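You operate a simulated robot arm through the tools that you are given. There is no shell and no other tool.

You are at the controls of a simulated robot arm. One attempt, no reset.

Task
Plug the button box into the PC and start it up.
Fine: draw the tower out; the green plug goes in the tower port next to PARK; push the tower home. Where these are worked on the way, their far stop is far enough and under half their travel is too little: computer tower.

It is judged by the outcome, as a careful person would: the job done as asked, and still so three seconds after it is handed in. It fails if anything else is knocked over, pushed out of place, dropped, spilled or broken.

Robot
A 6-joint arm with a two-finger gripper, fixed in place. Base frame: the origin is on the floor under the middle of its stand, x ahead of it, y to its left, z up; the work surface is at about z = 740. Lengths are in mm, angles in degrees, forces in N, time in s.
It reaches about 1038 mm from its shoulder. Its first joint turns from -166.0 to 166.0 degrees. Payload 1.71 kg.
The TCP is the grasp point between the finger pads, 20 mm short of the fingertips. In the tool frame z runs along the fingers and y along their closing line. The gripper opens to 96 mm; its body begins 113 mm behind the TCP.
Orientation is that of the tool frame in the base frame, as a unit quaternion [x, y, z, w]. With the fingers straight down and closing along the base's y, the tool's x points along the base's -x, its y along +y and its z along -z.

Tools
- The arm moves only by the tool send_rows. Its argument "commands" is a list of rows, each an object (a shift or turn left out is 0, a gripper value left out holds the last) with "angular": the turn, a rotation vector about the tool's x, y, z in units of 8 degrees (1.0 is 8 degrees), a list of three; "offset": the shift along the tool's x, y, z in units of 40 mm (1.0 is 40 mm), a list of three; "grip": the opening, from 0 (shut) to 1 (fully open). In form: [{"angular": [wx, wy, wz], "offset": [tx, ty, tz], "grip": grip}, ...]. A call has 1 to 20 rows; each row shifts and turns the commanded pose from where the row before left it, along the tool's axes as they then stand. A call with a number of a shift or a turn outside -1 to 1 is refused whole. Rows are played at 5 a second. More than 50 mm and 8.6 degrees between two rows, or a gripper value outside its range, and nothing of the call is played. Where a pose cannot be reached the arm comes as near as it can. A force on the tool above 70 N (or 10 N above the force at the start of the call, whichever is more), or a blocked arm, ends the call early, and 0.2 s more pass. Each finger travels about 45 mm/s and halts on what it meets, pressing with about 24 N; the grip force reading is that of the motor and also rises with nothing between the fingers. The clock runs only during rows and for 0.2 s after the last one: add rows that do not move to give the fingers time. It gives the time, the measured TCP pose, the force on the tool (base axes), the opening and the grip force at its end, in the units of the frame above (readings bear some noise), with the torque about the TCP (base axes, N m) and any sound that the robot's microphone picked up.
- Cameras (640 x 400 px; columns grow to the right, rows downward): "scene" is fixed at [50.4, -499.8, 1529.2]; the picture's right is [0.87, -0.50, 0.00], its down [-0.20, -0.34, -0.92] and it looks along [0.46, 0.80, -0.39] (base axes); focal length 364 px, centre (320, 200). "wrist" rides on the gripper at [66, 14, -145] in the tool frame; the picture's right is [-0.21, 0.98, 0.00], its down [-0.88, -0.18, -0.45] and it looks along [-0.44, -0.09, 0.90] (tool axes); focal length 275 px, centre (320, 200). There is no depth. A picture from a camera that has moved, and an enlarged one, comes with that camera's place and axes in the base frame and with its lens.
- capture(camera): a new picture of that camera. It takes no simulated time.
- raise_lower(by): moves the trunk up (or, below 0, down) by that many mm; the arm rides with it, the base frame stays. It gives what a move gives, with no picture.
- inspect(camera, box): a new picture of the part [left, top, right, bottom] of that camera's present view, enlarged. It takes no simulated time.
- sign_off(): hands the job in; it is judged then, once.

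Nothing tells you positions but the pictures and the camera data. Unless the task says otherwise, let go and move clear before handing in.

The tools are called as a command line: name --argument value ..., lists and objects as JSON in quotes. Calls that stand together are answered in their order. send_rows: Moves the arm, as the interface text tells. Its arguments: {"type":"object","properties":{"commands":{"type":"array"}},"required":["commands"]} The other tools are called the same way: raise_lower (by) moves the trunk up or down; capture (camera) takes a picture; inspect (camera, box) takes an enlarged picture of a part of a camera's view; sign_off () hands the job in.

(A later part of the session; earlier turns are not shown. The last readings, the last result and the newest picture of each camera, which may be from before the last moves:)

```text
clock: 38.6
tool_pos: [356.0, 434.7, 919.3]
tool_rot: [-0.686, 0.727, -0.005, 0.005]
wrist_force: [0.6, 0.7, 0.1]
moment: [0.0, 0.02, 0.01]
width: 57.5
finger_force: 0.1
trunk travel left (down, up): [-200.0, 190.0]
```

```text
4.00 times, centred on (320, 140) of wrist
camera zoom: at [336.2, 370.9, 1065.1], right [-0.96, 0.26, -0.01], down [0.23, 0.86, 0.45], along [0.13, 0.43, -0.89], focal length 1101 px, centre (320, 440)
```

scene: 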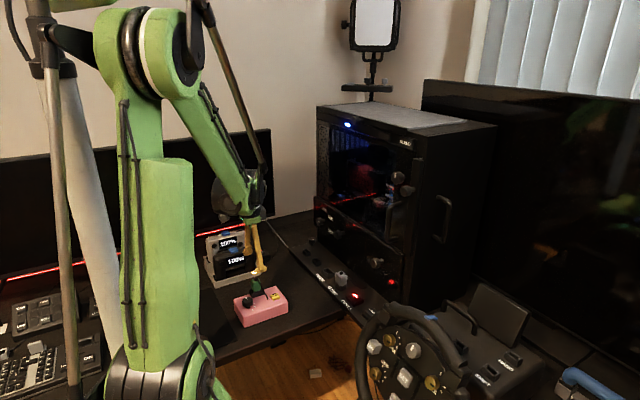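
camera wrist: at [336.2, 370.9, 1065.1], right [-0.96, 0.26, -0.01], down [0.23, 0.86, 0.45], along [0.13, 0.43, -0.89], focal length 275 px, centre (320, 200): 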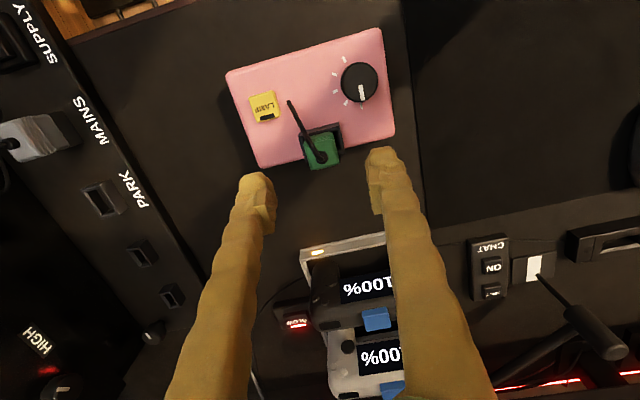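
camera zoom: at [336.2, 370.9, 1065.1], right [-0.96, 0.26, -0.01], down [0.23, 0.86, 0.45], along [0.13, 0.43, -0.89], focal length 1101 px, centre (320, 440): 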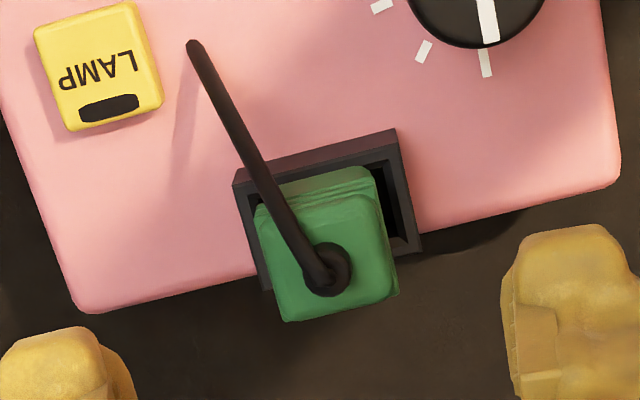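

The plug centre is confirmed near (355, 439). I'll descend around it, stopping with the fingertips just above the holder rim.

send_rows --commands '[{"offset": [-0.12, 0.02, 0.5]}, {"offset": [0, 0, 0.6]}, {"offset": [0, 0, 0.5]}, {"offset": [0, 0, 0.35]}, {"offset": [0, 0, 0.2]}, {"offset": [0, 0, 0]}, {"offset": [0, 0, 0]}]'

capture --camera "wrist"

inspect --camera "scene" --box '[225, 235, 305, 335]'

```text
clock: 40.2
tool_pos: [355.2, 440.9, 834.0]
tool_rot: [-0.686, 0.727, -0.004, 0.006]
wrist_force: [0.8, 0.7, -0.2]
moment: [-0.01, 0.0, 0.01]
width: 57.3
finger_force: 0.1
trunk travel left (down, up): [-200.0, 190.0]
```

```text
taken
camera wrist: at [336.7, 376.1, 979.3], right [-0.96, 0.26, -0.01], down [0.23, 0.86, 0.45], along [0.13, 0.43, -0.89], focal length 275 px, centre (320, 200)
```

wrist: 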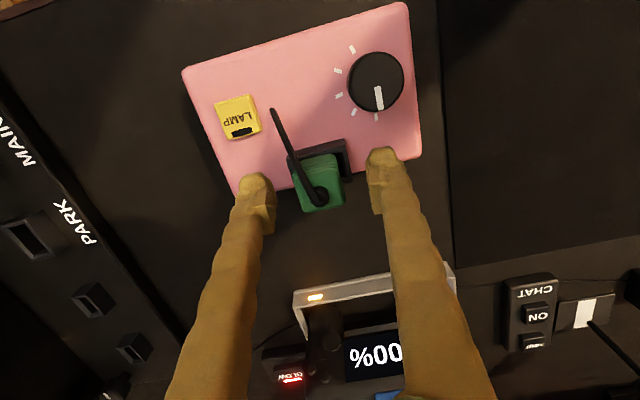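

```text
4.00 times, centred on (265, 285) of scene
camera zoom: at [50.4, -499.8, 1529.2], right [0.87, -0.5, 0.0], down [-0.2, -0.34, -0.92], along [0.46, 0.8, -0.39], focal length 1455 px, centre (540, -140)
```

zoom: 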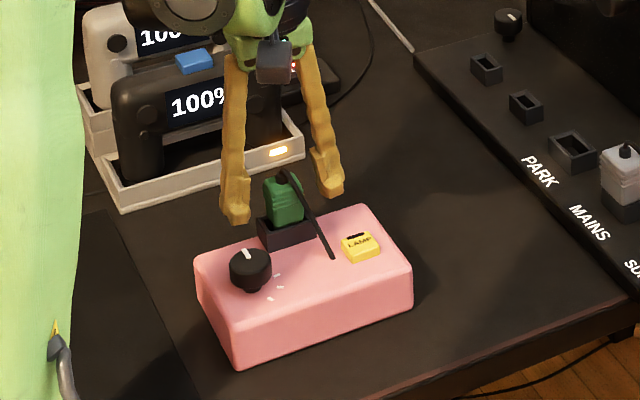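

The plug is centred between the fingertips. I'll close on it.

send_rows --commands '[{"grip": 0}, {"grip": 0}, {"grip": 0}, {"grip": 0}, {"grip": 0}]'

capture --camera "wrist"

inspect --camera "scene" --box '[225, 235, 305, 335]'

```text
clock: 41.4
tool_pos: [356.3, 441.3, 833.7]
tool_rot: [-0.686, 0.728, -0.004, 0.006]
wrist_force: [0.0, 0.1, -0.6]
moment: [-0.02, 0.0, 0.01]
width: 24.5
finger_force: 24.0
trunk travel left (down, up): [-200.0, 190.0]
```

```text
taken
camera wrist: at [336.8, 376.0, 979.3], right [-0.96, 0.26, -0.01], down [0.23, 0.86, 0.45], along [0.13, 0.43, -0.89], focal length 275 px, centre (320, 200)
```

wrist: 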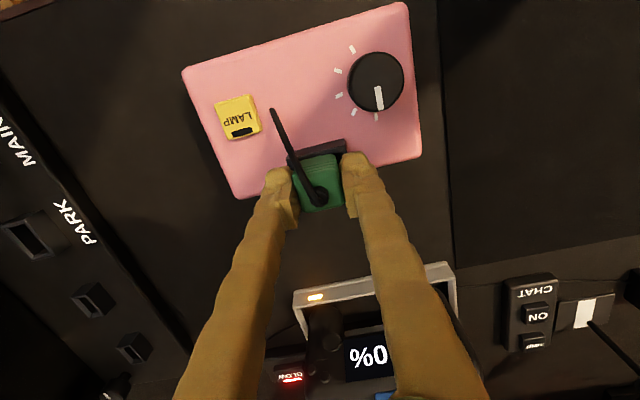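

```text
4.00 times, centred on (265, 285) of scene
camera zoom: at [50.4, -499.8, 1529.2], right [0.87, -0.5, 0.0], down [-0.2, -0.34, -0.92], along [0.46, 0.8, -0.39], focal length 1455 px, centre (540, -140)
```

zoom: 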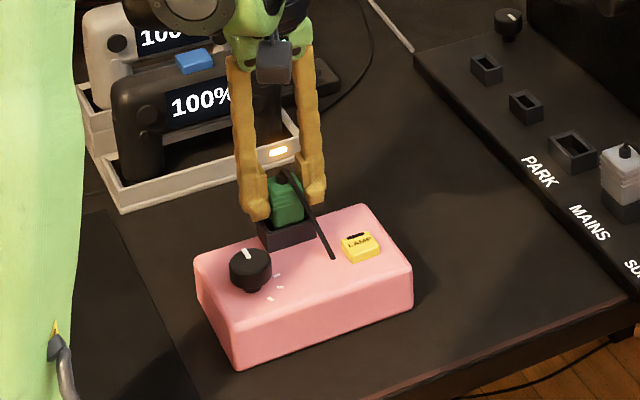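

The plug is held at 24.5 mm width with no side load. I'll lift it straight up slowly.

send_rows --commands '[{"offset": [0, 0, -0.15]}, {"offset": [0, 0, -0.2]}, {"offset": [0, 0, -0.25]}, {"offset": [0, 0, -0.3]}, {"offset": [0, 0, -0.3]}, {"offset": [0, 0, -0.3]}, {"offset": [0, 0, 0]}]'

inspect --camera "scene" --box '[225, 215, 305, 335]'

capture --camera "wrist"

```text
clock: 43.0
tool_pos: [355.0, 439.4, 896.3]
tool_rot: [-0.686, 0.727, -0.004, 0.005]
wrist_force: [0.5, 0.2, 0.3]
moment: [0.03, 0.0, -0.01]
width: 24.6
finger_force: 24.0
trunk travel left (down, up): [-200.0, 190.0]
```

```text
3.33 times, centred on (265, 275) of scene
camera zoom: at [50.4, -499.8, 1529.2], right [0.87, -0.5, 0.0], down [-0.2, -0.34, -0.92], along [0.46, 0.8, -0.39], focal length 1213 px, centre (503, -50)
```

zoom: 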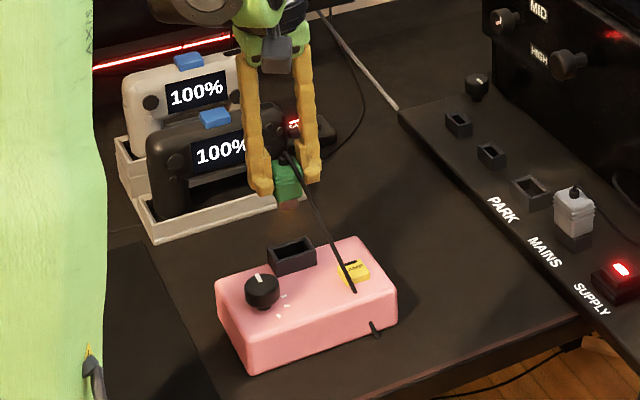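

```text
taken
camera wrist: at [336.7, 375.4, 1040.9], right [-0.96, 0.26, -0.01], down [0.23, 0.86, 0.45], along [0.13, 0.43, -0.89], focal length 275 px, centre (320, 200)
```

wrist: 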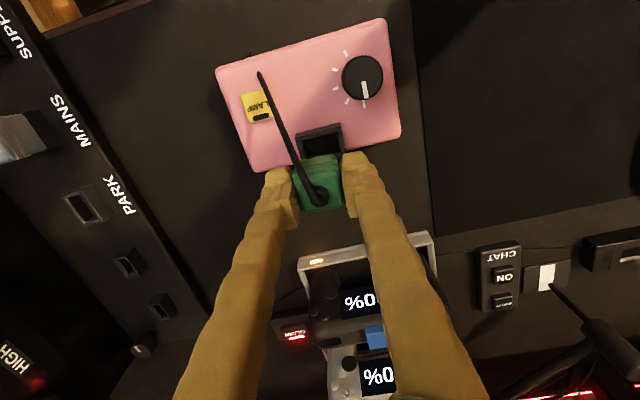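

The plug came out cleanly. I'll look at its lower end and the empty holder to judge its shape and orientation.

inspect --camera "scene" --box '[250, 245, 290, 280]'

inspect --camera "wrist" --box '[270, 110, 370, 220]'

inspect --camera "wrist" --box '[40, 170, 200, 360]'

```text
11.43 times, centred on (270, 262) of scene
camera zoom: at [50.4, -499.8, 1529.2], right [0.87, -0.5, 0.0], down [-0.2, -0.34, -0.92], along [0.46, 0.8, -0.39], focal length 4158 px, centre (891, -514)
```

zoom: 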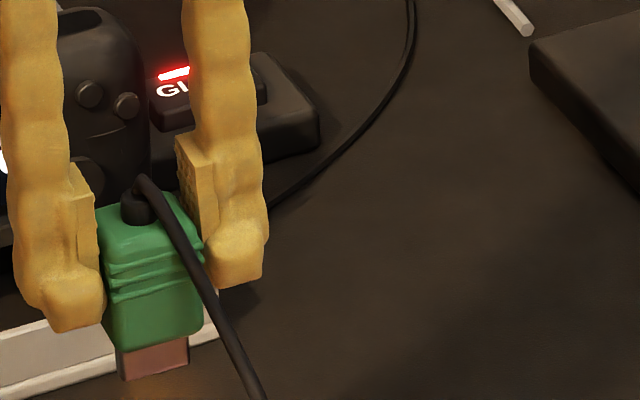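

```text
3.64 times, centred on (320, 165) of wrist
camera zoom: at [336.7, 375.4, 1040.9], right [-0.96, 0.26, -0.01], down [0.23, 0.86, 0.45], along [0.13, 0.43, -0.89], focal length 1001 px, centre (320, 327)
```

zoom: 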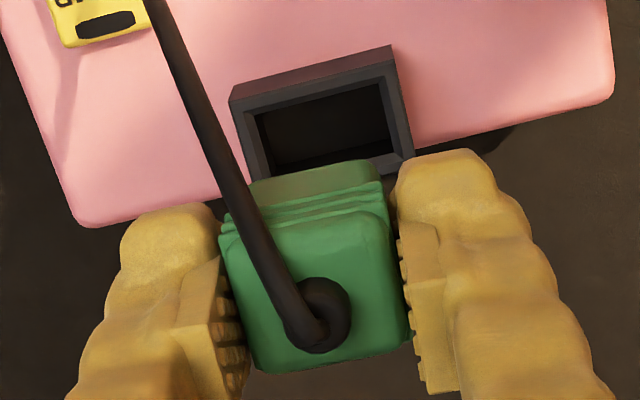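

```text
2.11 times, centred on (120, 265) of wrist
camera zoom: at [336.7, 375.4, 1040.9], right [-0.96, 0.26, -0.01], down [0.23, 0.86, 0.45], along [0.13, 0.43, -0.89], focal length 580 px, centre (741, 63)
```

zoom: 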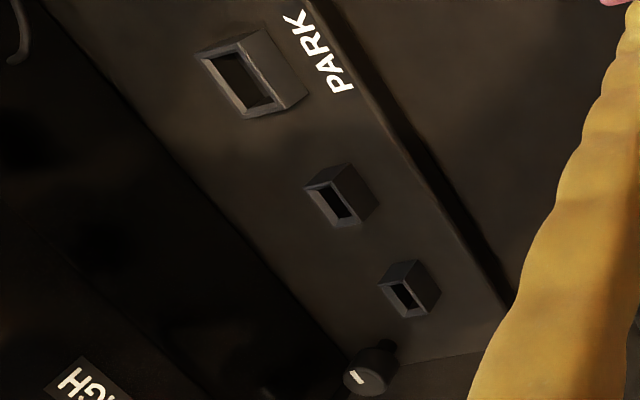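

The plug has a flat metal tongue, long along x and thin along y, while the port next to PARK is long along y, so the plug must be turned 90°. I'll raise it a little and turn it so the camera ends on the side away from the tower.

send_rows --commands '[{"offset": [0, 0, -0.5], "grip": 0}, {"offset": [0, 0, -0.5]}, {"angular": [0, 0, 0.985]}, {"angular": [0, 0, 0.985]}, {"angular": [0, 0, 0.985]}, {"angular": [0, 0, 0.985]}, {"angular": [0, 0, 0.985]}, {"angular": [0, 0, 0.985]}, {"angular": [0, 0, 0.985]}, {"angular": [0, 0, 0.985]}, {"angular": [0, 0, 0.985]}, {"angular": [0, 0, 0.985]}, {"angular": [0, 0, 0.985]}, {"angular": [0, 0.09, 0]}, {"angular": [0, 0, 0]}, {"angular": [0, 0, 0]}]'

inspect --camera "scene" --box '[225, 200, 345, 335]'

capture --camera "wrist"

```text
clock: 46.4
tool_pos: [354.8, 439.7, 934.6]
tool_rot: [0.0, 1.0, 0.0, 0.0]
wrist_force: [1.1, 0.0, -0.2]
moment: [-0.02, 0.05, -0.01]
width: 24.5
finger_force: 23.9
trunk travel left (down, up): [-200.0, 190.0]
```

```text
2.96 times, centred on (285, 268) of scene
camera zoom: at [50.4, -499.8, 1529.2], right [0.87, -0.5, 0.0], down [-0.2, -0.34, -0.92], along [0.46, 0.8, -0.39], focal length 1078 px, centre (424, 0)
```

zoom: 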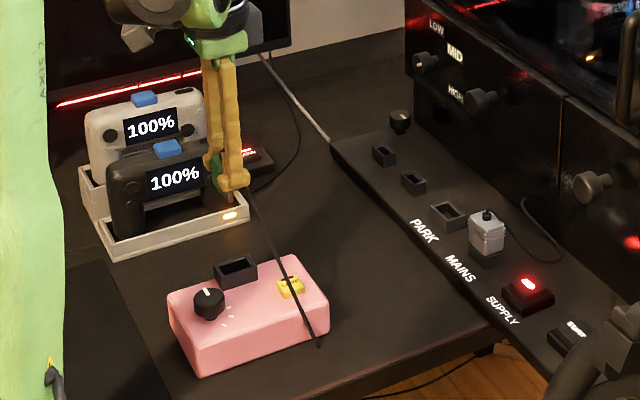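

```text
taken
camera wrist: at [289.9, 453.8, 1079.6], right [0.21, 0.98, 0.0], down [0.88, -0.19, 0.45], along [0.44, -0.09, -0.9], focal length 275 px, centre (320, 200)
```

wrist: 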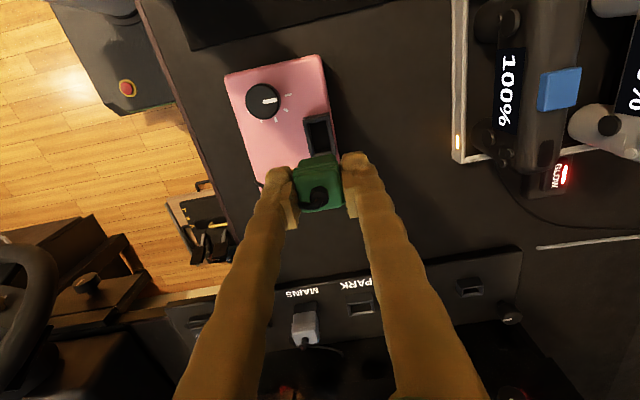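

The plug is turned with the tool exactly vertical. I'll carry it toward the strip, staying high, and then look at the port.

send_rows --commands '[{"offset": [-0.5, 0.2, 0]}, {"offset": [-0.8, 0.3, 0]}, {"offset": [-0.8, 0.4, 0]}, {"offset": [-0.8, 0.4, 0]}, {"offset": [-0.8, 0.4, 0]}, {"offset": [-0.8, 0.4, 0]}, {"offset": [-0.5, 0.2, 0]}, {"offset": [0, 0, 0]}, {"offset": [0, 0, 0]}]'

capture --camera "wrist"

capture --camera "scene"

```text
clock: 48.4
tool_pos: [556.0, 530.9, 933.9]
tool_rot: [0.001, 1.0, -0.001, 0.001]
wrist_force: [1.0, 0.3, 0.6]
moment: [0.0, -0.03, 0.02]
width: 24.7
finger_force: 24.0
trunk travel left (down, up): [-200.0, 190.0]
```

```text
taken
camera wrist: at [489.8, 544.9, 1079.5], right [0.21, 0.98, 0.0], down [0.88, -0.19, 0.45], along [0.44, -0.09, -0.9], focal length 275 px, centre (320, 200)
```

wrist: 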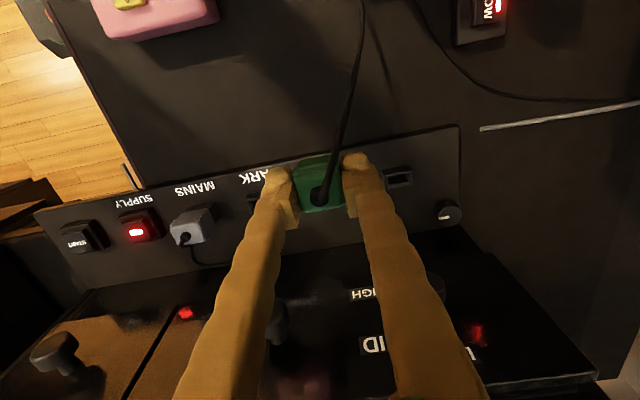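

```text
taken
```

scene: 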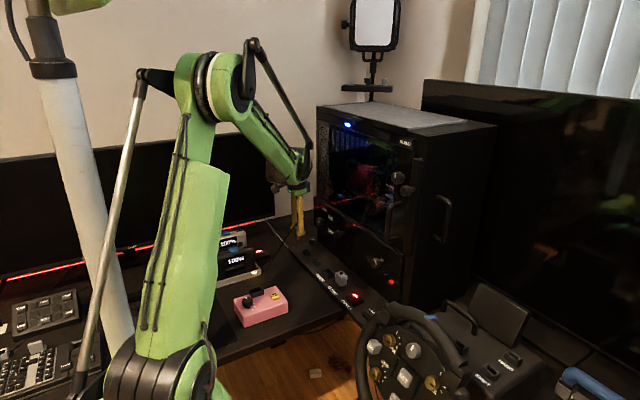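

PARK and the far port show on either side of the plug, which hides the target port from here. I'll move further over the strip so the target comes into view above the plug.

send_rows --commands '[{"offset": [-0.6, 0, 0]}, {"offset": [-0.8, 0, 0]}, {"offset": [-0.5, 0, 0]}, {"offset": [0, 0, 0]}, {"offset": [0, 0, 0]}]'

capture --camera "wrist"

inspect --camera "scene" --box '[270, 170, 410, 290]'

```text
clock: 49.6
tool_pos: [631.5, 529.3, 934.5]
tool_rot: [0.001, 1.0, 0.0, 0.001]
wrist_force: [-0.2, 0.4, -0.9]
moment: [0.0, -0.01, 0.02]
width: 24.5
finger_force: 24.4
trunk travel left (down, up): [-200.0, 190.0]
```

```text
taken
camera wrist: at [566.8, 544.4, 1079.2], right [0.21, 0.98, 0.0], down [0.88, -0.19, 0.45], along [0.44, -0.09, -0.9], focal length 275 px, centre (320, 200)
```

wrist: 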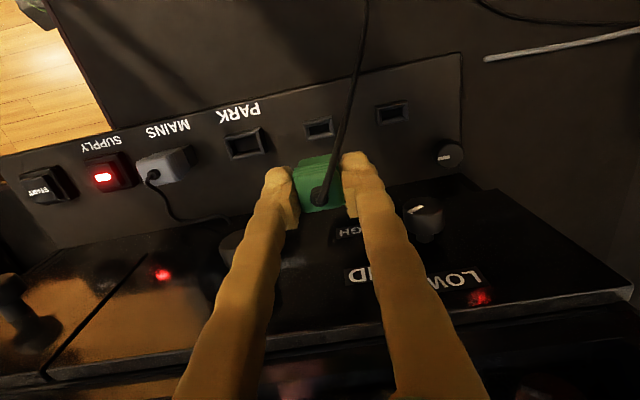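

```text
3.33 times, centred on (340, 230) of scene
camera zoom: at [50.4, -499.8, 1529.2], right [0.87, -0.5, 0.0], down [-0.2, -0.34, -0.92], along [0.46, 0.8, -0.39], focal length 1213 px, centre (253, 100)
```

zoom: 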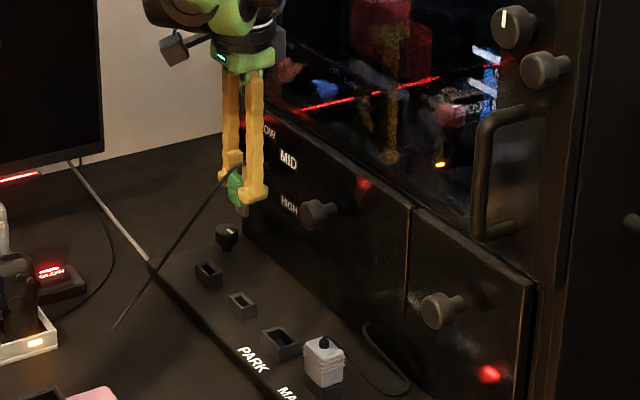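

inspect --camera "wrist" --box '[210, 70, 430, 220]'

inspect --camera "wrist" --box '[280, 90, 360, 150]'

inspect --camera "scene" --box '[315, 210, 365, 275]'

```text
2.67 times, centred on (320, 145) of wrist
camera zoom: at [566.8, 544.4, 1079.2], right [0.21, 0.98, 0.0], down [0.88, -0.19, 0.45], along [0.44, -0.09, -0.9], focal length 734 px, centre (320, 347)
```

zoom: 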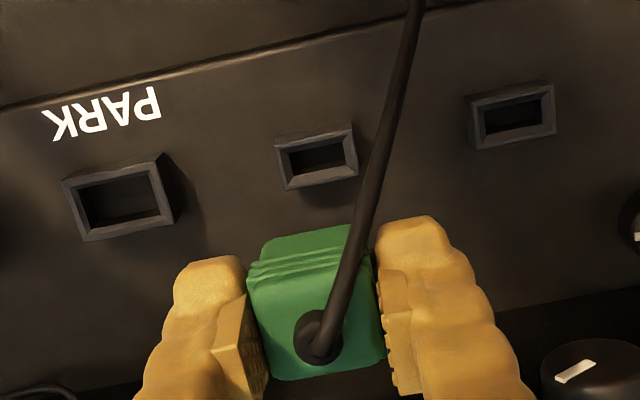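

```text
6.67 times, centred on (320, 120) of wrist
camera zoom: at [566.8, 544.4, 1079.2], right [0.21, 0.98, 0.0], down [0.88, -0.19, 0.45], along [0.44, -0.09, -0.9], focal length 1835 px, centre (320, 733)
```

zoom: 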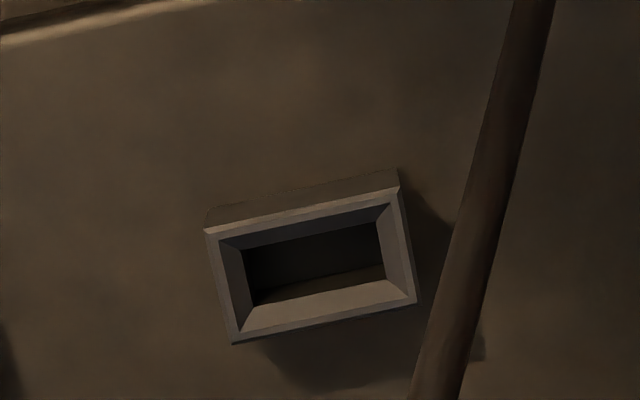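

```text
6.15 times, centred on (340, 242) of scene
camera zoom: at [50.4, -499.8, 1529.2], right [0.87, -0.5, 0.0], down [-0.2, -0.34, -0.92], along [0.46, 0.8, -0.39], focal length 2239 px, centre (197, -62)
```

zoom: 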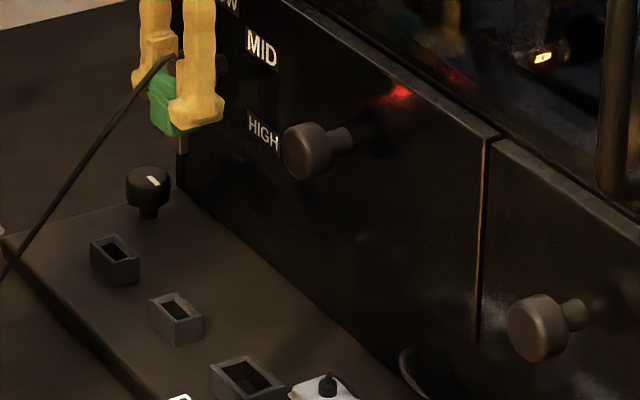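

The target port's rim centre comes out near (632.6, 529, 777), square to the base axes, with its slot long along y, so it suits the turned tongue. I'll come down to about 20 mm above the rim and check alignment again.

send_rows --commands '[{"offset": [-0.09, 0, 0.5]}, {"offset": [0, 0, 0.6]}, {"offset": [0, 0, 0.6]}, {"offset": [0, 0, 0.5]}, {"offset": [0, 0, 0.25]}, {"offset": [0, 0, 0]}, {"offset": [0, 0, 0]}]'

inspect --camera "wrist" --box '[260, 110, 400, 220]'

inspect --camera "scene" --box '[285, 220, 355, 285]'

capture --camera "wrist"

```text
clock: 51.2
tool_pos: [635.1, 530.4, 836.6]
tool_rot: [0.001, 1.0, 0.0, 0.0]
wrist_force: [-0.7, 0.4, -0.6]
moment: [0.02, -0.01, 0.01]
width: 24.3
finger_force: 24.6
trunk travel left (down, up): [-200.0, 190.0]
```

```text
3.64 times, centred on (330, 165) of wrist
camera zoom: at [569.5, 544.7, 982.2], right [0.21, 0.98, 0.0], down [0.88, -0.19, 0.45], along [0.44, -0.09, -0.9], focal length 1001 px, centre (284, 327)
```

zoom: 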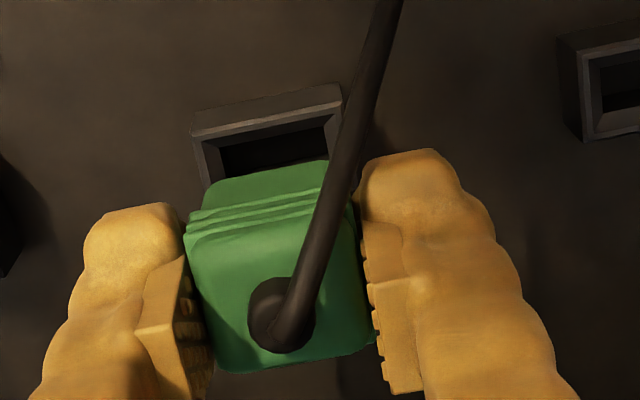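

```text
6.15 times, centred on (320, 252) of scene
camera zoom: at [50.4, -499.8, 1529.2], right [0.87, -0.5, 0.0], down [-0.2, -0.34, -0.92], along [0.46, 0.8, -0.39], focal length 2239 px, centre (320, -123)
```

zoom: 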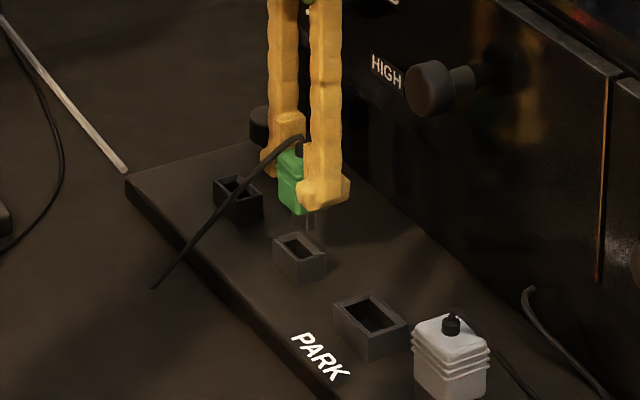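

```text
taken
camera wrist: at [569.5, 544.7, 982.2], right [0.21, 0.98, 0.0], down [0.88, -0.19, 0.45], along [0.44, -0.09, -0.9], focal length 275 px, centre (320, 200)
```

wrist: 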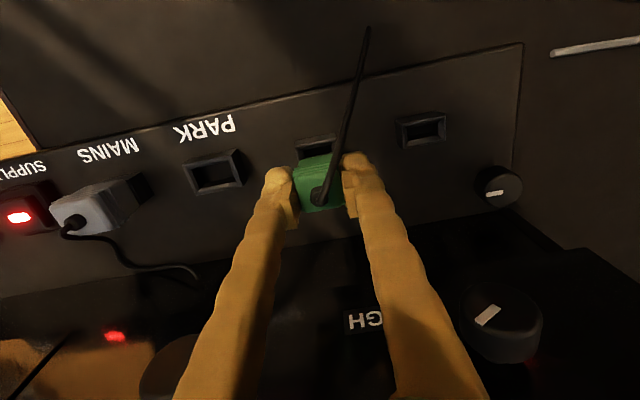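

The port rim refines to about (632.5, 529.6, 779), and the plug body sits about 2.5 mm to the -x side of the TCP. I'll zoom tightly on the tongue and the slot from the scene camera.

inspect --camera "scene" --box '[303, 238, 333, 268]'

inspect --camera "wrist" --box '[295, 120, 355, 180]'

```text
13.33 times, centred on (318, 253) of scene
camera zoom: at [50.4, -499.8, 1529.2], right [0.87, -0.5, 0.0], down [-0.2, -0.34, -0.92], along [0.46, 0.8, -0.39], focal length 4851 px, centre (347, -507)
```

zoom: 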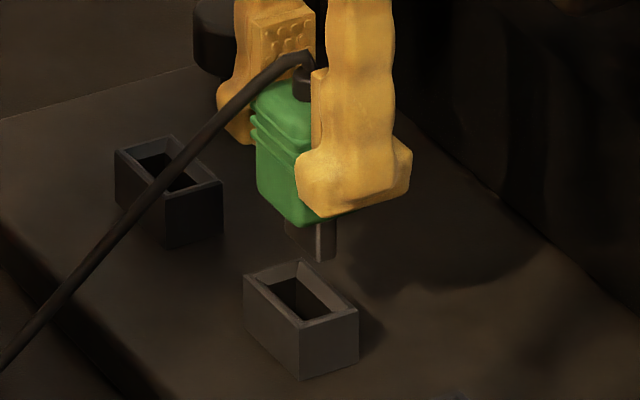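

```text
6.67 times, centred on (325, 150) of wrist
camera zoom: at [569.5, 544.7, 982.2], right [0.21, 0.98, 0.0], down [0.88, -0.19, 0.45], along [0.44, -0.09, -0.9], focal length 1835 px, centre (287, 533)
```

zoom: 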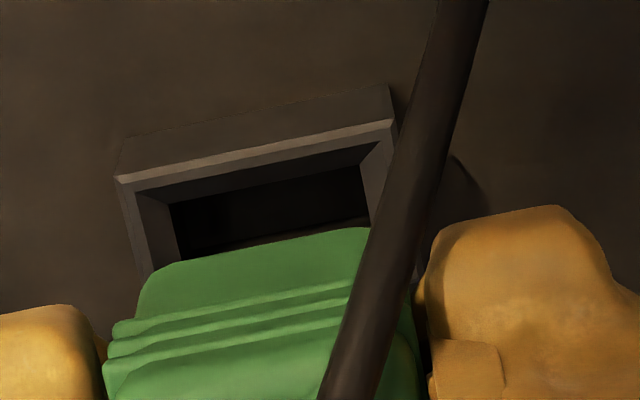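

From the scene view the tongue (about 20 × 5 mm) sits roughly 3 mm too far toward +x relative to the slot, and the y alignment looks good. I'll shift 3 mm toward -x, come down 8 mm and re-check.

send_rows --commands '[{"offset": [0.078, 0, 0]}, {"offset": [0, 0, 0.1]}, {"offset": [0, 0, 0.1]}, {"offset": [0, 0, 0]}, {"offset": [0, 0, 0]}]'

inspect --camera "scene" --box '[303, 238, 333, 268]'

inspect --camera "wrist" --box '[275, 110, 375, 220]'

```text
clock: 52.4
tool_pos: [631.1, 530.6, 828.1]
tool_rot: [0.0, 1.0, 0.0, 0.001]
wrist_force: [-0.2, 0.1, -1.0]
moment: [0.0, -0.02, 0.01]
width: 24.4
finger_force: 24.0
trunk travel left (down, up): [-200.0, 190.0]
```

```text
13.33 times, centred on (318, 253) of scene
camera zoom: at [50.4, -499.8, 1529.2], right [0.87, -0.5, 0.0], down [-0.2, -0.34, -0.92], along [0.46, 0.8, -0.39], focal length 4851 px, centre (347, -507)
```

zoom: 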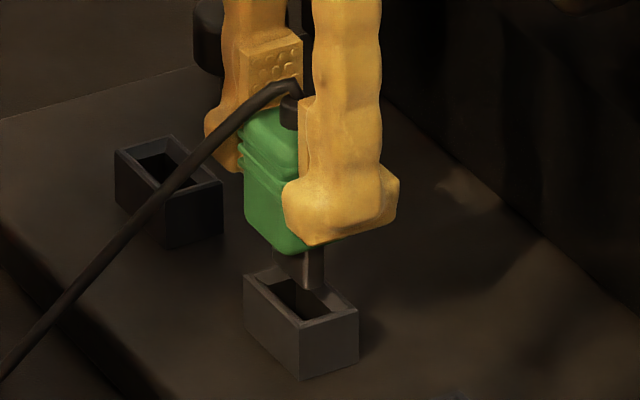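

```text
3.64 times, centred on (325, 165) of wrist
camera zoom: at [565.8, 545.3, 973.9], right [0.21, 0.98, 0.0], down [0.88, -0.19, 0.45], along [0.44, -0.09, -0.9], focal length 1001 px, centre (302, 327)
```

zoom: 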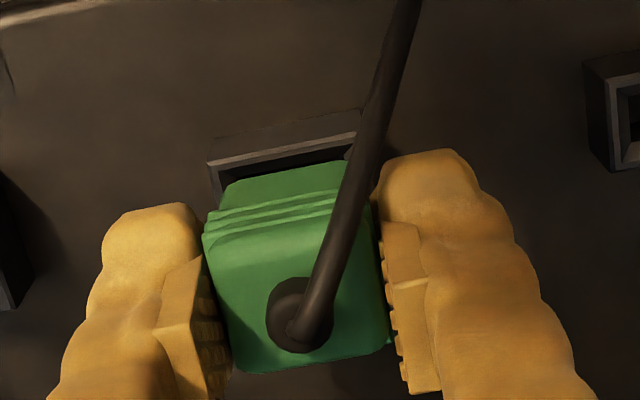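

The tongue is now within about 1 mm of the slot centre and 5 mm above the rim. I'll nudge it slightly and lower it into the port, watching the force.

send_rows --commands '[{"offset": [-0.015, 0, 0.06]}, {"offset": [0, 0, 0.06]}, {"offset": [0, 0, 0.06]}, {"offset": [0, 0, 0.06]}, {"offset": [0, 0, 0]}]'

inspect --camera "scene" --box '[303, 238, 333, 268]'

```text
clock: 53.6
tool_pos: [632.2, 531.6, 818.9]
tool_rot: [0.001, 1.0, 0.001, 0.001]
wrist_force: [-0.5, -3.1, 10.9]
moment: [-0.04, 0.03, 0.0]
width: 24.7
finger_force: 24.0
trunk travel left (down, up): [-200.0, 190.0]
```

```text
13.33 times, centred on (318, 253) of scene
camera zoom: at [50.4, -499.8, 1529.2], right [0.87, -0.5, 0.0], down [-0.2, -0.34, -0.92], along [0.46, 0.8, -0.39], focal length 4851 px, centre (347, -507)
```

zoom: 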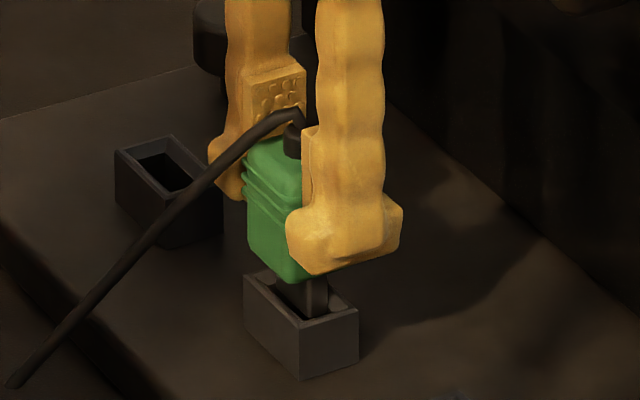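

The tongue has entered the funnel, with light contact (11 N up and 3 N toward -y), so it's riding slightly on the +y side. I'll shift about 1.2 mm toward -y and ease it down.

send_rows --commands '[{"offset": [0, -0.03, 0]}, {"offset": [0, 0, 0.04]}, {"offset": [0, 0, 0]}]'

```text
clock: 54.4
tool_pos: [632.3, 530.9, 817.4]
tool_rot: [0.001, 1.0, -0.001, 0.0]
wrist_force: [-4.2, -0.1, 0.3]
moment: [0.01, 0.19, 0.02]
width: 24.7
finger_force: 24.1
trunk travel left (down, up): [-200.0, 190.0]
```

The upward force is gone, with a small -4 N in x. I'll nudge slightly toward -x and keep lowering in small steps.

send_rows --commands '[{"offset": [0.012, 0, 0.04]}, {"offset": [0, 0, 0.05]}, {"offset": [0, 0, 0.05]}, {"offset": [0, 0, 0]}]'

inspect --camera "scene" --box '[303, 238, 333, 268]'

```text
clock: 55.4
tool_pos: [631.0, 529.7, 812.0]
tool_rot: [0.001, 1.0, 0.0, 0.0]
wrist_force: [-0.1, 0.5, 0.3]
moment: [0.01, -0.02, -0.01]
width: 24.4
finger_force: 24.0
trunk travel left (down, up): [-200.0, 190.0]
```

```text
13.33 times, centred on (318, 253) of scene
camera zoom: at [50.4, -499.8, 1529.2], right [0.87, -0.5, 0.0], down [-0.2, -0.34, -0.92], along [0.46, 0.8, -0.39], focal length 4851 px, centre (347, -507)
```

zoom: 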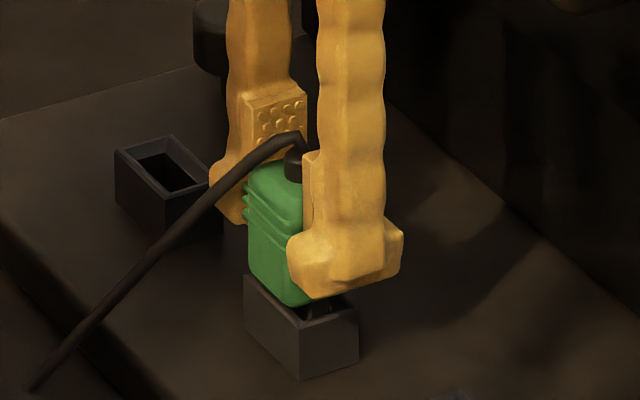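

It's sliding in with no load and the body is about 3 mm above the rim. I'll keep pressing down until it seats.

send_rows --commands '[{"offset": [0, 0, 0.05]}, {"offset": [0, 0, 0.05]}, {"offset": [0, 0, 0]}]'

```text
clock: 56.2
tool_pos: [630.9, 530.5, 809.8]
tool_rot: [0.002, 1.0, 0.001, 0.001]
wrist_force: [6.8, 1.1, 25.8]
moment: [-0.07, -0.16, -0.01]
width: 24.4
finger_force: 24.1
trunk travel left (down, up): [-200.0, 190.0]
```

Contact is now 26 N upward, which may be the seat or an insertion detent. I'll look, then press a bit more.

inspect --camera "scene" --box '[303, 238, 333, 268]'

send_rows --commands '[{"offset": [0, 0, 0.03]}, {"offset": [0, 0, 0.03]}, {"offset": [0, 0, 0]}]'

inspect --camera "scene" --box '[303, 238, 333, 268]'

```text
13.33 times, centred on (318, 253) of scene
camera zoom: at [50.4, -499.8, 1529.2], right [0.87, -0.5, 0.0], down [-0.2, -0.34, -0.92], along [0.46, 0.8, -0.39], focal length 4851 px, centre (347, -507)
```

zoom: 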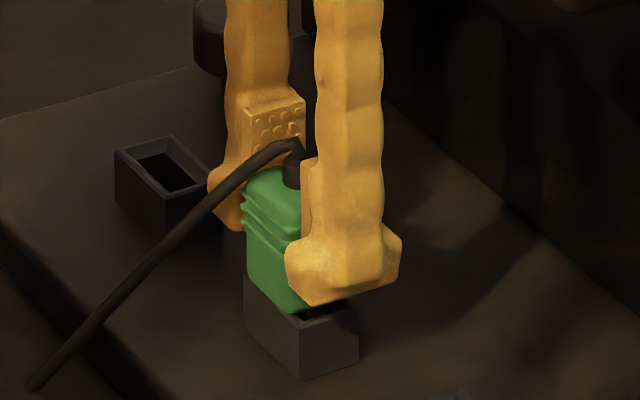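

```text
clock: 57.0
tool_pos: [630.8, 529.5, 807.0]
tool_rot: [0.001, 1.0, 0.001, 0.001]
wrist_force: [4.5, 13.2, 37.7]
moment: [0.3, -0.05, 0.0]
width: 24.6
finger_force: 23.9
trunk travel left (down, up): [-200.0, 190.0]
```

```text
13.33 times, centred on (318, 253) of scene
camera zoom: at [50.4, -499.8, 1529.2], right [0.87, -0.5, 0.0], down [-0.2, -0.34, -0.92], along [0.46, 0.8, -0.39], focal length 4851 px, centre (347, -507)
```

zoom: 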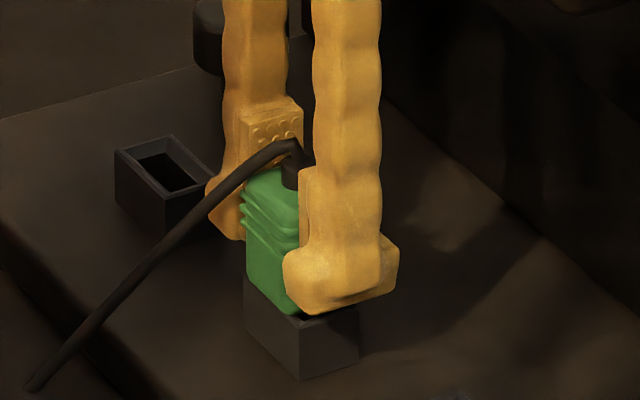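

The body now rests on the port rim and the fingers just slid a little, so the plug is seated. I'll relieve the downward press, then open the fingers and rise clear.

send_rows --commands '[{"offset": [0, 0, -0.06]}, {"grip": 0.45}, {"grip": 0.45}, {"grip": 0.45}, {"grip": 0.45}, {"offset": [0, 0, -0.1]}, {"offset": [0, 0, -0.4]}, {"offset": [0, 0, -0.7]}, {"offset": [0, 0, -0.8]}, {"offset": [0, 0, -0.8]}, {"offset": [0, 0, 0]}, {"offset": [0, 0, 0]}]'

inspect --camera "scene" --box '[298, 233, 338, 273]'

capture --camera "wrist"

```text
clock: 59.6
tool_pos: [631.1, 531.0, 921.6]
tool_rot: [0.001, 1.0, 0.0, 0.0]
wrist_force: [0.4, 0.4, 0.5]
moment: [-0.01, -0.07, 0.0]
width: 43.4
finger_force: 0.0
trunk travel left (down, up): [-200.0, 190.0]
```

```text
10.00 times, centred on (318, 253) of scene
camera zoom: at [50.4, -499.8, 1529.2], right [0.87, -0.5, 0.0], down [-0.2, -0.34, -0.92], along [0.46, 0.8, -0.39], focal length 3638 px, centre (340, -330)
```

zoom: 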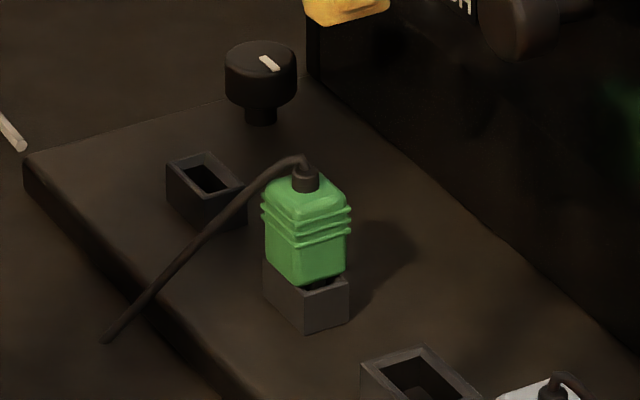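

```text
taken
camera wrist: at [565.0, 544.9, 1064.8], right [0.21, 0.98, 0.0], down [0.88, -0.19, 0.45], along [0.44, -0.09, -0.9], focal length 275 px, centre (320, 200)
```

wrist: 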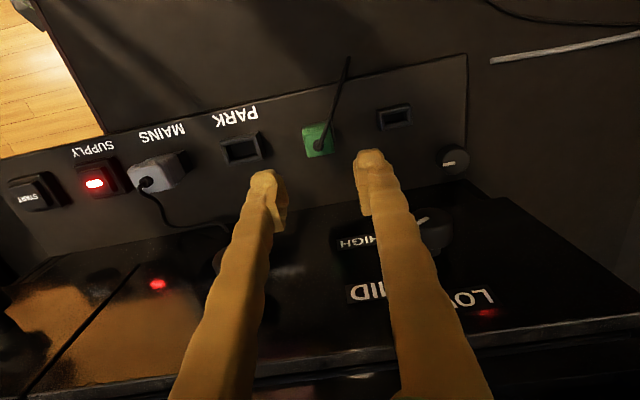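

The green plug stands in the port next to PARK. I'll zoom in to check that it's fully seated, comparing with the MAINS plug.

inspect --camera "scene" --box '[308, 245, 330, 270]'

inspect --camera "scene" --box '[325, 260, 355, 295]'

inspect --camera "wrist" --box '[290, 100, 360, 170]'

```text
16.00 times, centred on (319, 258) of scene
camera zoom: at [50.4, -499.8, 1529.2], right [0.87, -0.5, 0.0], down [-0.2, -0.34, -0.92], along [0.46, 0.8, -0.39], focal length 5821 px, centre (336, -720)
```

zoom: 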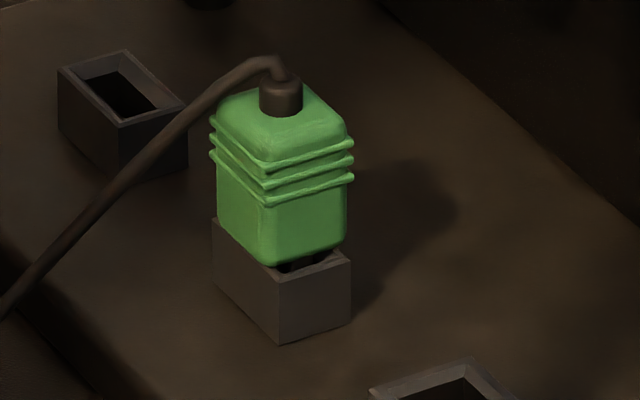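

```text
11.43 times, centred on (340, 278) of scene
camera zoom: at [50.4, -499.8, 1529.2], right [0.87, -0.5, 0.0], down [-0.2, -0.34, -0.92], along [0.46, 0.8, -0.39], focal length 4158 px, centre (91, -686)
```

zoom: 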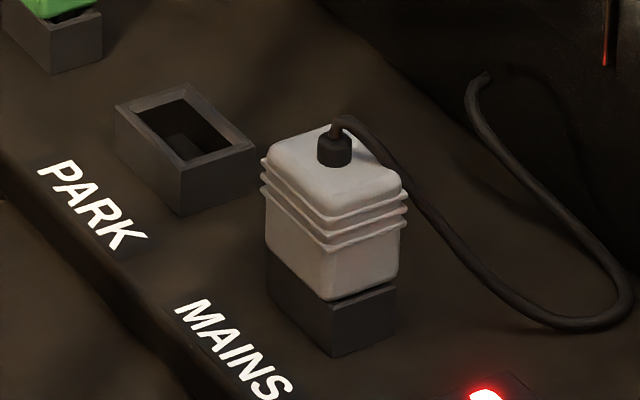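

```text
5.71 times, centred on (325, 135) of wrist
camera zoom: at [565.0, 544.9, 1064.8], right [0.21, 0.98, 0.0], down [0.88, -0.19, 0.45], along [0.44, -0.09, -0.9], focal length 1573 px, centre (291, 571)
```

zoom: 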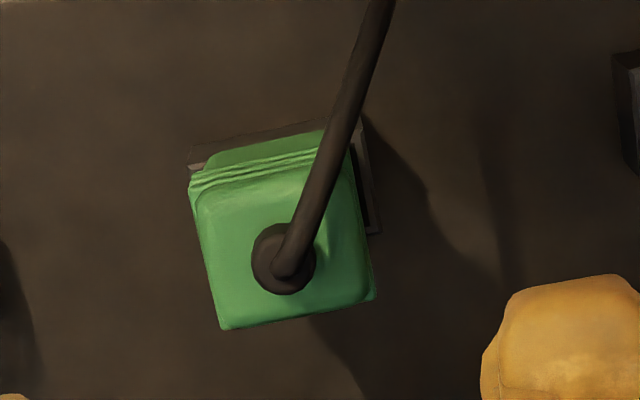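

The plug body sits flush on the rim like the MAINS plug, so it's fully in. Next I'll retrace around the tower to its -y face to push it home.

send_rows --commands '[{"offset": [0, 0, -0.9]}, {"offset": [0, 0, -0.9]}, {"offset": [0.8, 0, -0.9]}, {"offset": [0.8, 0, -0.9]}, {"offset": [0.8, 0, -0.9]}, {"offset": [0.8, 0, -0.9]}, {"offset": [0, -0.95, -0.1]}, {"offset": [0, -0.95, -0.1]}, {"offset": [0, -0.95, -0.1]}, {"offset": [0, -0.95, -0.1]}, {"offset": [0, -0.95, -0.1]}, {"offset": [0, -0.95, -0.1]}, {"offset": [0, -0.95, -0.1]}, {"offset": [0, -0.95, -0.1]}, {"offset": [0, -0.95, -0.1]}, {"offset": [0, -0.95, -0.1]}, {"offset": [0, -0.95, -0.1]}, {"offset": [0, -0.95, -0.1]}, {"offset": [0, -0.8, 0]}, {"offset": [0, 0, 0]}]'

capture --camera "scene"

```text
clock: 63.8
tool_pos: [500.5, 40.0, 1183.6]
tool_rot: [0.002, 1.0, -0.001, -0.001]
wrist_force: [0.1, -0.1, -0.2]
moment: [-0.01, -0.01, -0.02]
width: 43.0
finger_force: 0.1
trunk travel left (down, up): [-200.0, 190.0]
```

```text
taken
```

scene: 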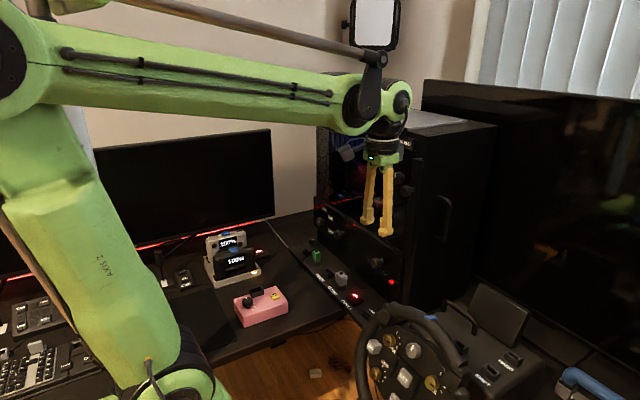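

The arm is clear on the -y side and the plug stays in its port. I'll move toward +x in front of the tower face, close the fingers, and turn the tool to point along +y.

send_rows --commands '[{"offset": [-0.8, -0.3, 0], "grip": 0}, {"offset": [-0.9, 0, 0]}, {"offset": [-0.9, 0, 0]}, {"offset": [-0.9, 0, 0]}, {"offset": [-0.9, 0, 0]}, {"offset": [-0.8, 0, 0]}, {"offset": [-0.6, 0, 0]}, {"offset": [0, 0, 0]}]'

send_rows --commands '[{"angular": [-0.577, 0.577, 0.577], "grip": 0}, {"angular": [-0.577, 0.577, 0.577]}, {"angular": [-0.577, 0.577, 0.577]}, {"angular": [-0.577, 0.577, 0.577]}, {"angular": [-0.577, 0.577, 0.577]}, {"angular": [-0.577, 0.577, 0.577]}, {"angular": [-0.577, 0.577, 0.577]}, {"angular": [-0.577, 0.577, 0.577]}, {"angular": [-0.577, 0.577, 0.577]}, {"angular": [-0.577, 0.577, 0.577]}, {"angular": [-0.577, 0.577, 0.577]}, {"angular": [-0.577, 0.577, 0.577]}, {"angular": [-0.577, 0.577, 0.577]}, {"angular": [-0.577, 0.577, 0.577]}, {"angular": [-0.577, 0.577, 0.577]}, {"angular": [0, 0, 0]}, {"angular": [0, 0, 0]}]'

capture --camera "wrist"

capture --camera "scene"

```text
clock: 65.6
tool_pos: [735.5, 30.6, 1183.7]
tool_rot: [0.001, 1.0, 0.001, 0.0]
wrist_force: [0.6, -0.1, -1.2]
moment: [-0.03, 0.04, -0.01]
width: 0.1
finger_force: 23.6
trunk travel left (down, up): [-200.0, 190.0]
```

```text
clock: 69.2
tool_pos: [739.9, 68.0, 1183.9]
tool_rot: [0.5, 0.498, 0.502, -0.5]
wrist_force: [-0.5, 0.2, 0.7]
moment: [-0.01, 0.0, -0.01]
width: 0.1
finger_force: 24.3
out of reach, approached as far as the arm can: row 8, 9, 10
trunk travel left (down, up): [-200.0, 190.0]
```

```text
taken
camera wrist: at [754.5, -76.0, 1249.4], right [0.98, 0.0, -0.21], down [-0.19, -0.44, -0.88], along [-0.09, 0.9, -0.43], focal length 275 px, centre (320, 200)
```

wrist: 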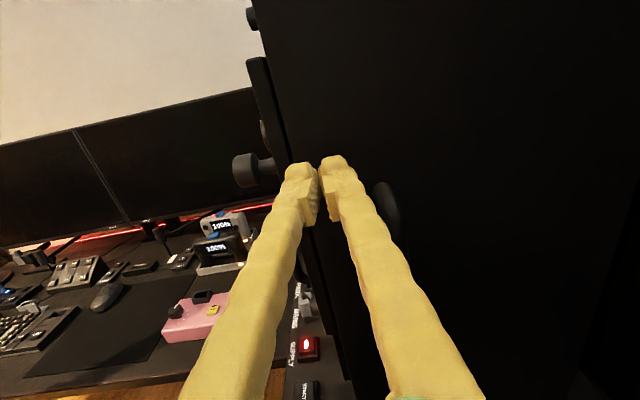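

```text
taken
```

scene: 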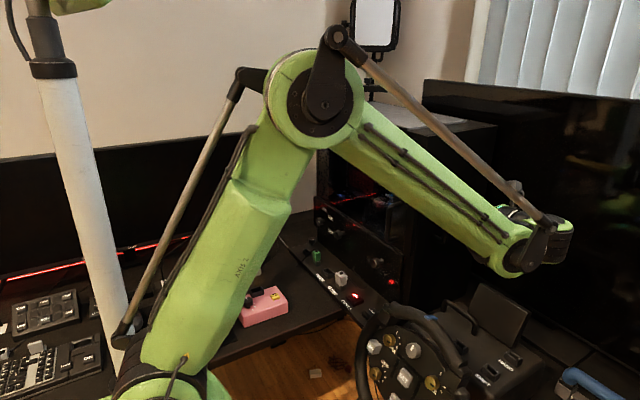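

The closed fingers point at the tower face. I'll shift to about x 800 above the handle, then advance to touch the face.

send_rows --commands '[{"offset": [0.3, 0.8, 0]}, {"offset": [0.3, 0.7, 0]}, {"offset": [0, 0, 0]}, {"offset": [0, 0, 0]}]'

capture --camera "wrist"

```text
clock: 70.2
tool_pos: [800.5, 69.2, 1205.9]
tool_rot: [0.5, 0.499, 0.502, -0.499]
wrist_force: [-0.2, 0.1, -0.8]
moment: [-0.03, -0.01, -0.03]
width: 0.0
finger_force: 24.3
trunk travel left (down, up): [-200.0, 190.0]
```

```text
taken
camera wrist: at [814.1, -76.0, 1271.7], right [0.98, 0.0, -0.21], down [-0.18, -0.44, -0.88], along [-0.09, 0.9, -0.43], focal length 275 px, centre (320, 200)
```

wrist: 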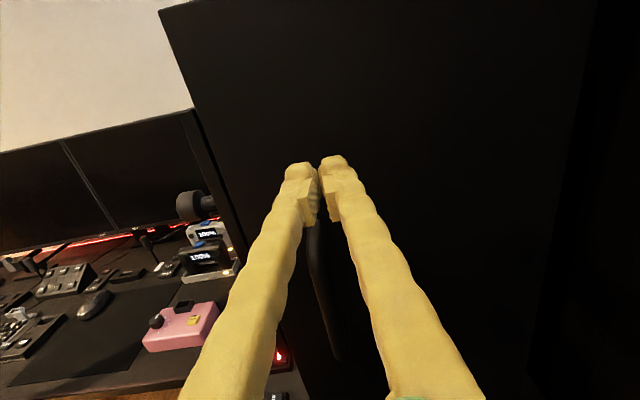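

The fingertips point just above the handle. I'll advance to contact and begin pushing.

send_rows --commands '[{"offset": [0, 0, 0.5]}, {"offset": [0, 0, 0.5]}, {"offset": [0, 0, 0.25]}, {"offset": [0, 0, 0.25]}, {"offset": [0, 0, 0.25]}, {"offset": [0, 0, 0.25]}, {"offset": [0, 0, 0.25]}, {"offset": [0, 0, 0.25]}, {"offset": [0, 0, 0]}]'

capture --camera "wrist"

```text
clock: 72.2
tool_pos: [802.3, 169.4, 1207.4]
tool_rot: [0.501, 0.499, 0.5, -0.499]
wrist_force: [1.4, -0.4, 0.0]
moment: [-0.01, -0.01, 0.01]
width: 0.1
finger_force: 29.7
trunk travel left (down, up): [-200.0, 190.0]
```

```text
taken
camera wrist: at [815.1, 23.4, 1272.6], right [0.98, 0.0, -0.21], down [-0.18, -0.44, -0.88], along [-0.09, 0.9, -0.43], focal length 275 px, centre (320, 200)
```

wrist: 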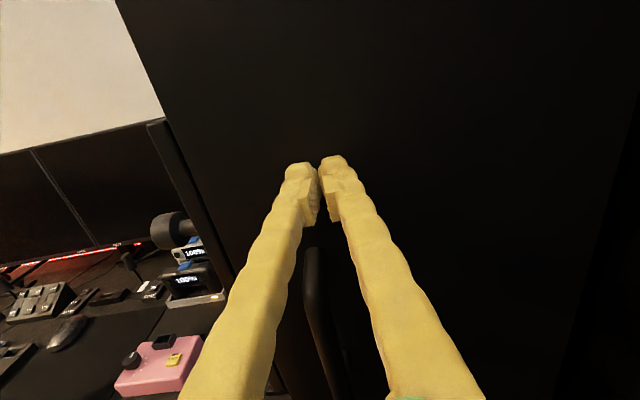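

The force is still near zero, so I'll check the scene to see whether the tower is moving yet.

inspect --camera "scene" --box '[290, 210, 530, 370]'

```text
2.50 times, centred on (410, 290) of scene
camera zoom: at [50.4, -499.8, 1529.2], right [0.87, -0.5, 0.0], down [-0.2, -0.34, -0.92], along [0.46, 0.8, -0.39], focal length 910 px, centre (95, -25)
```

zoom: 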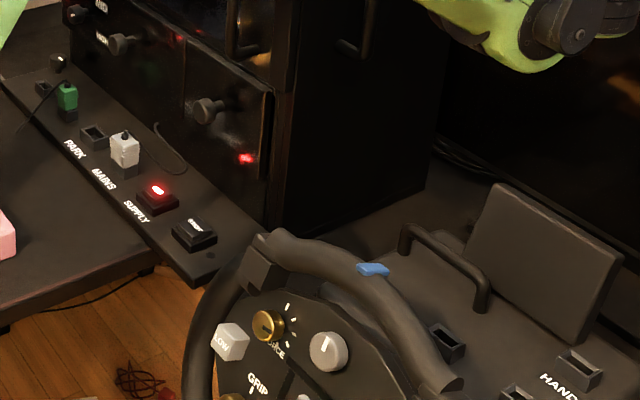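

The tower is sliding back, with about 60 mm done and the green plug riding along. I'll keep pushing steadily.

send_rows --commands '[{"offset": [0, 0, 0.25]}, {"offset": [0, 0, 0.25]}, {"offset": [0, 0, 0.25]}, {"offset": [0, 0, 0.25]}, {"offset": [0, 0, 0.25]}, {"offset": [0, 0, 0.25]}, {"offset": [0, 0, 0.25]}, {"offset": [0, 0, 0.25]}, {"offset": [0, 0, 0.25]}, {"offset": [0, 0, 0.25]}, {"offset": [0, 0, 0.25]}, {"offset": [0, 0, 0.25]}, {"offset": [0, 0, 0]}]'

capture --camera "scene"

capture --camera "wrist"

```text
clock: 75.0
tool_pos: [802.3, 288.8, 1205.8]
tool_rot: [0.499, 0.5, 0.5, -0.5]
wrist_force: [-0.2, 0.7, 0.8]
moment: [-0.02, 0.01, -0.02]
width: 0.0
finger_force: 29.1
trunk travel left (down, up): [-200.0, 190.0]
```

```text
taken
```

scene: 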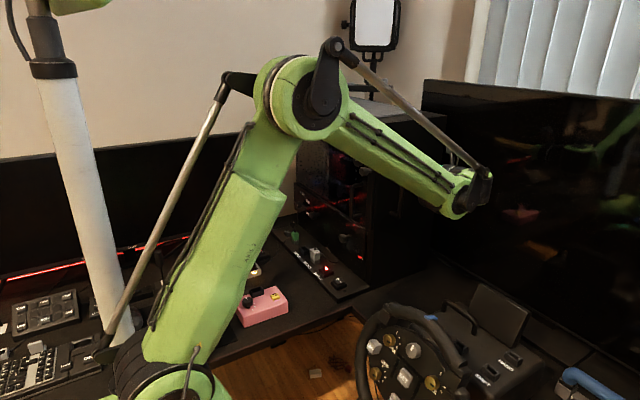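

```text
taken
camera wrist: at [815.3, 143.8, 1272.5], right [0.98, 0.0, -0.21], down [-0.18, -0.44, -0.88], along [-0.09, 0.9, -0.43], focal length 275 px, centre (320, 200)
```

wrist: 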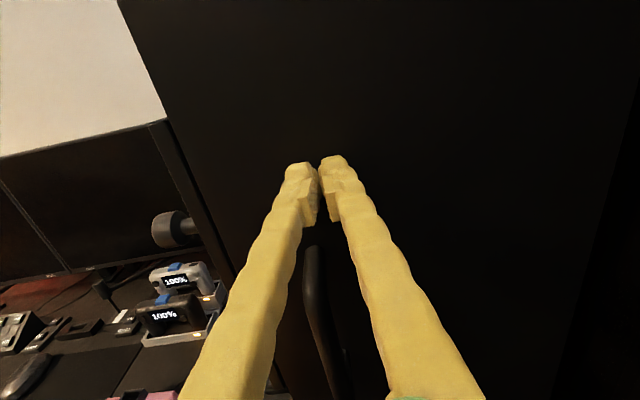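

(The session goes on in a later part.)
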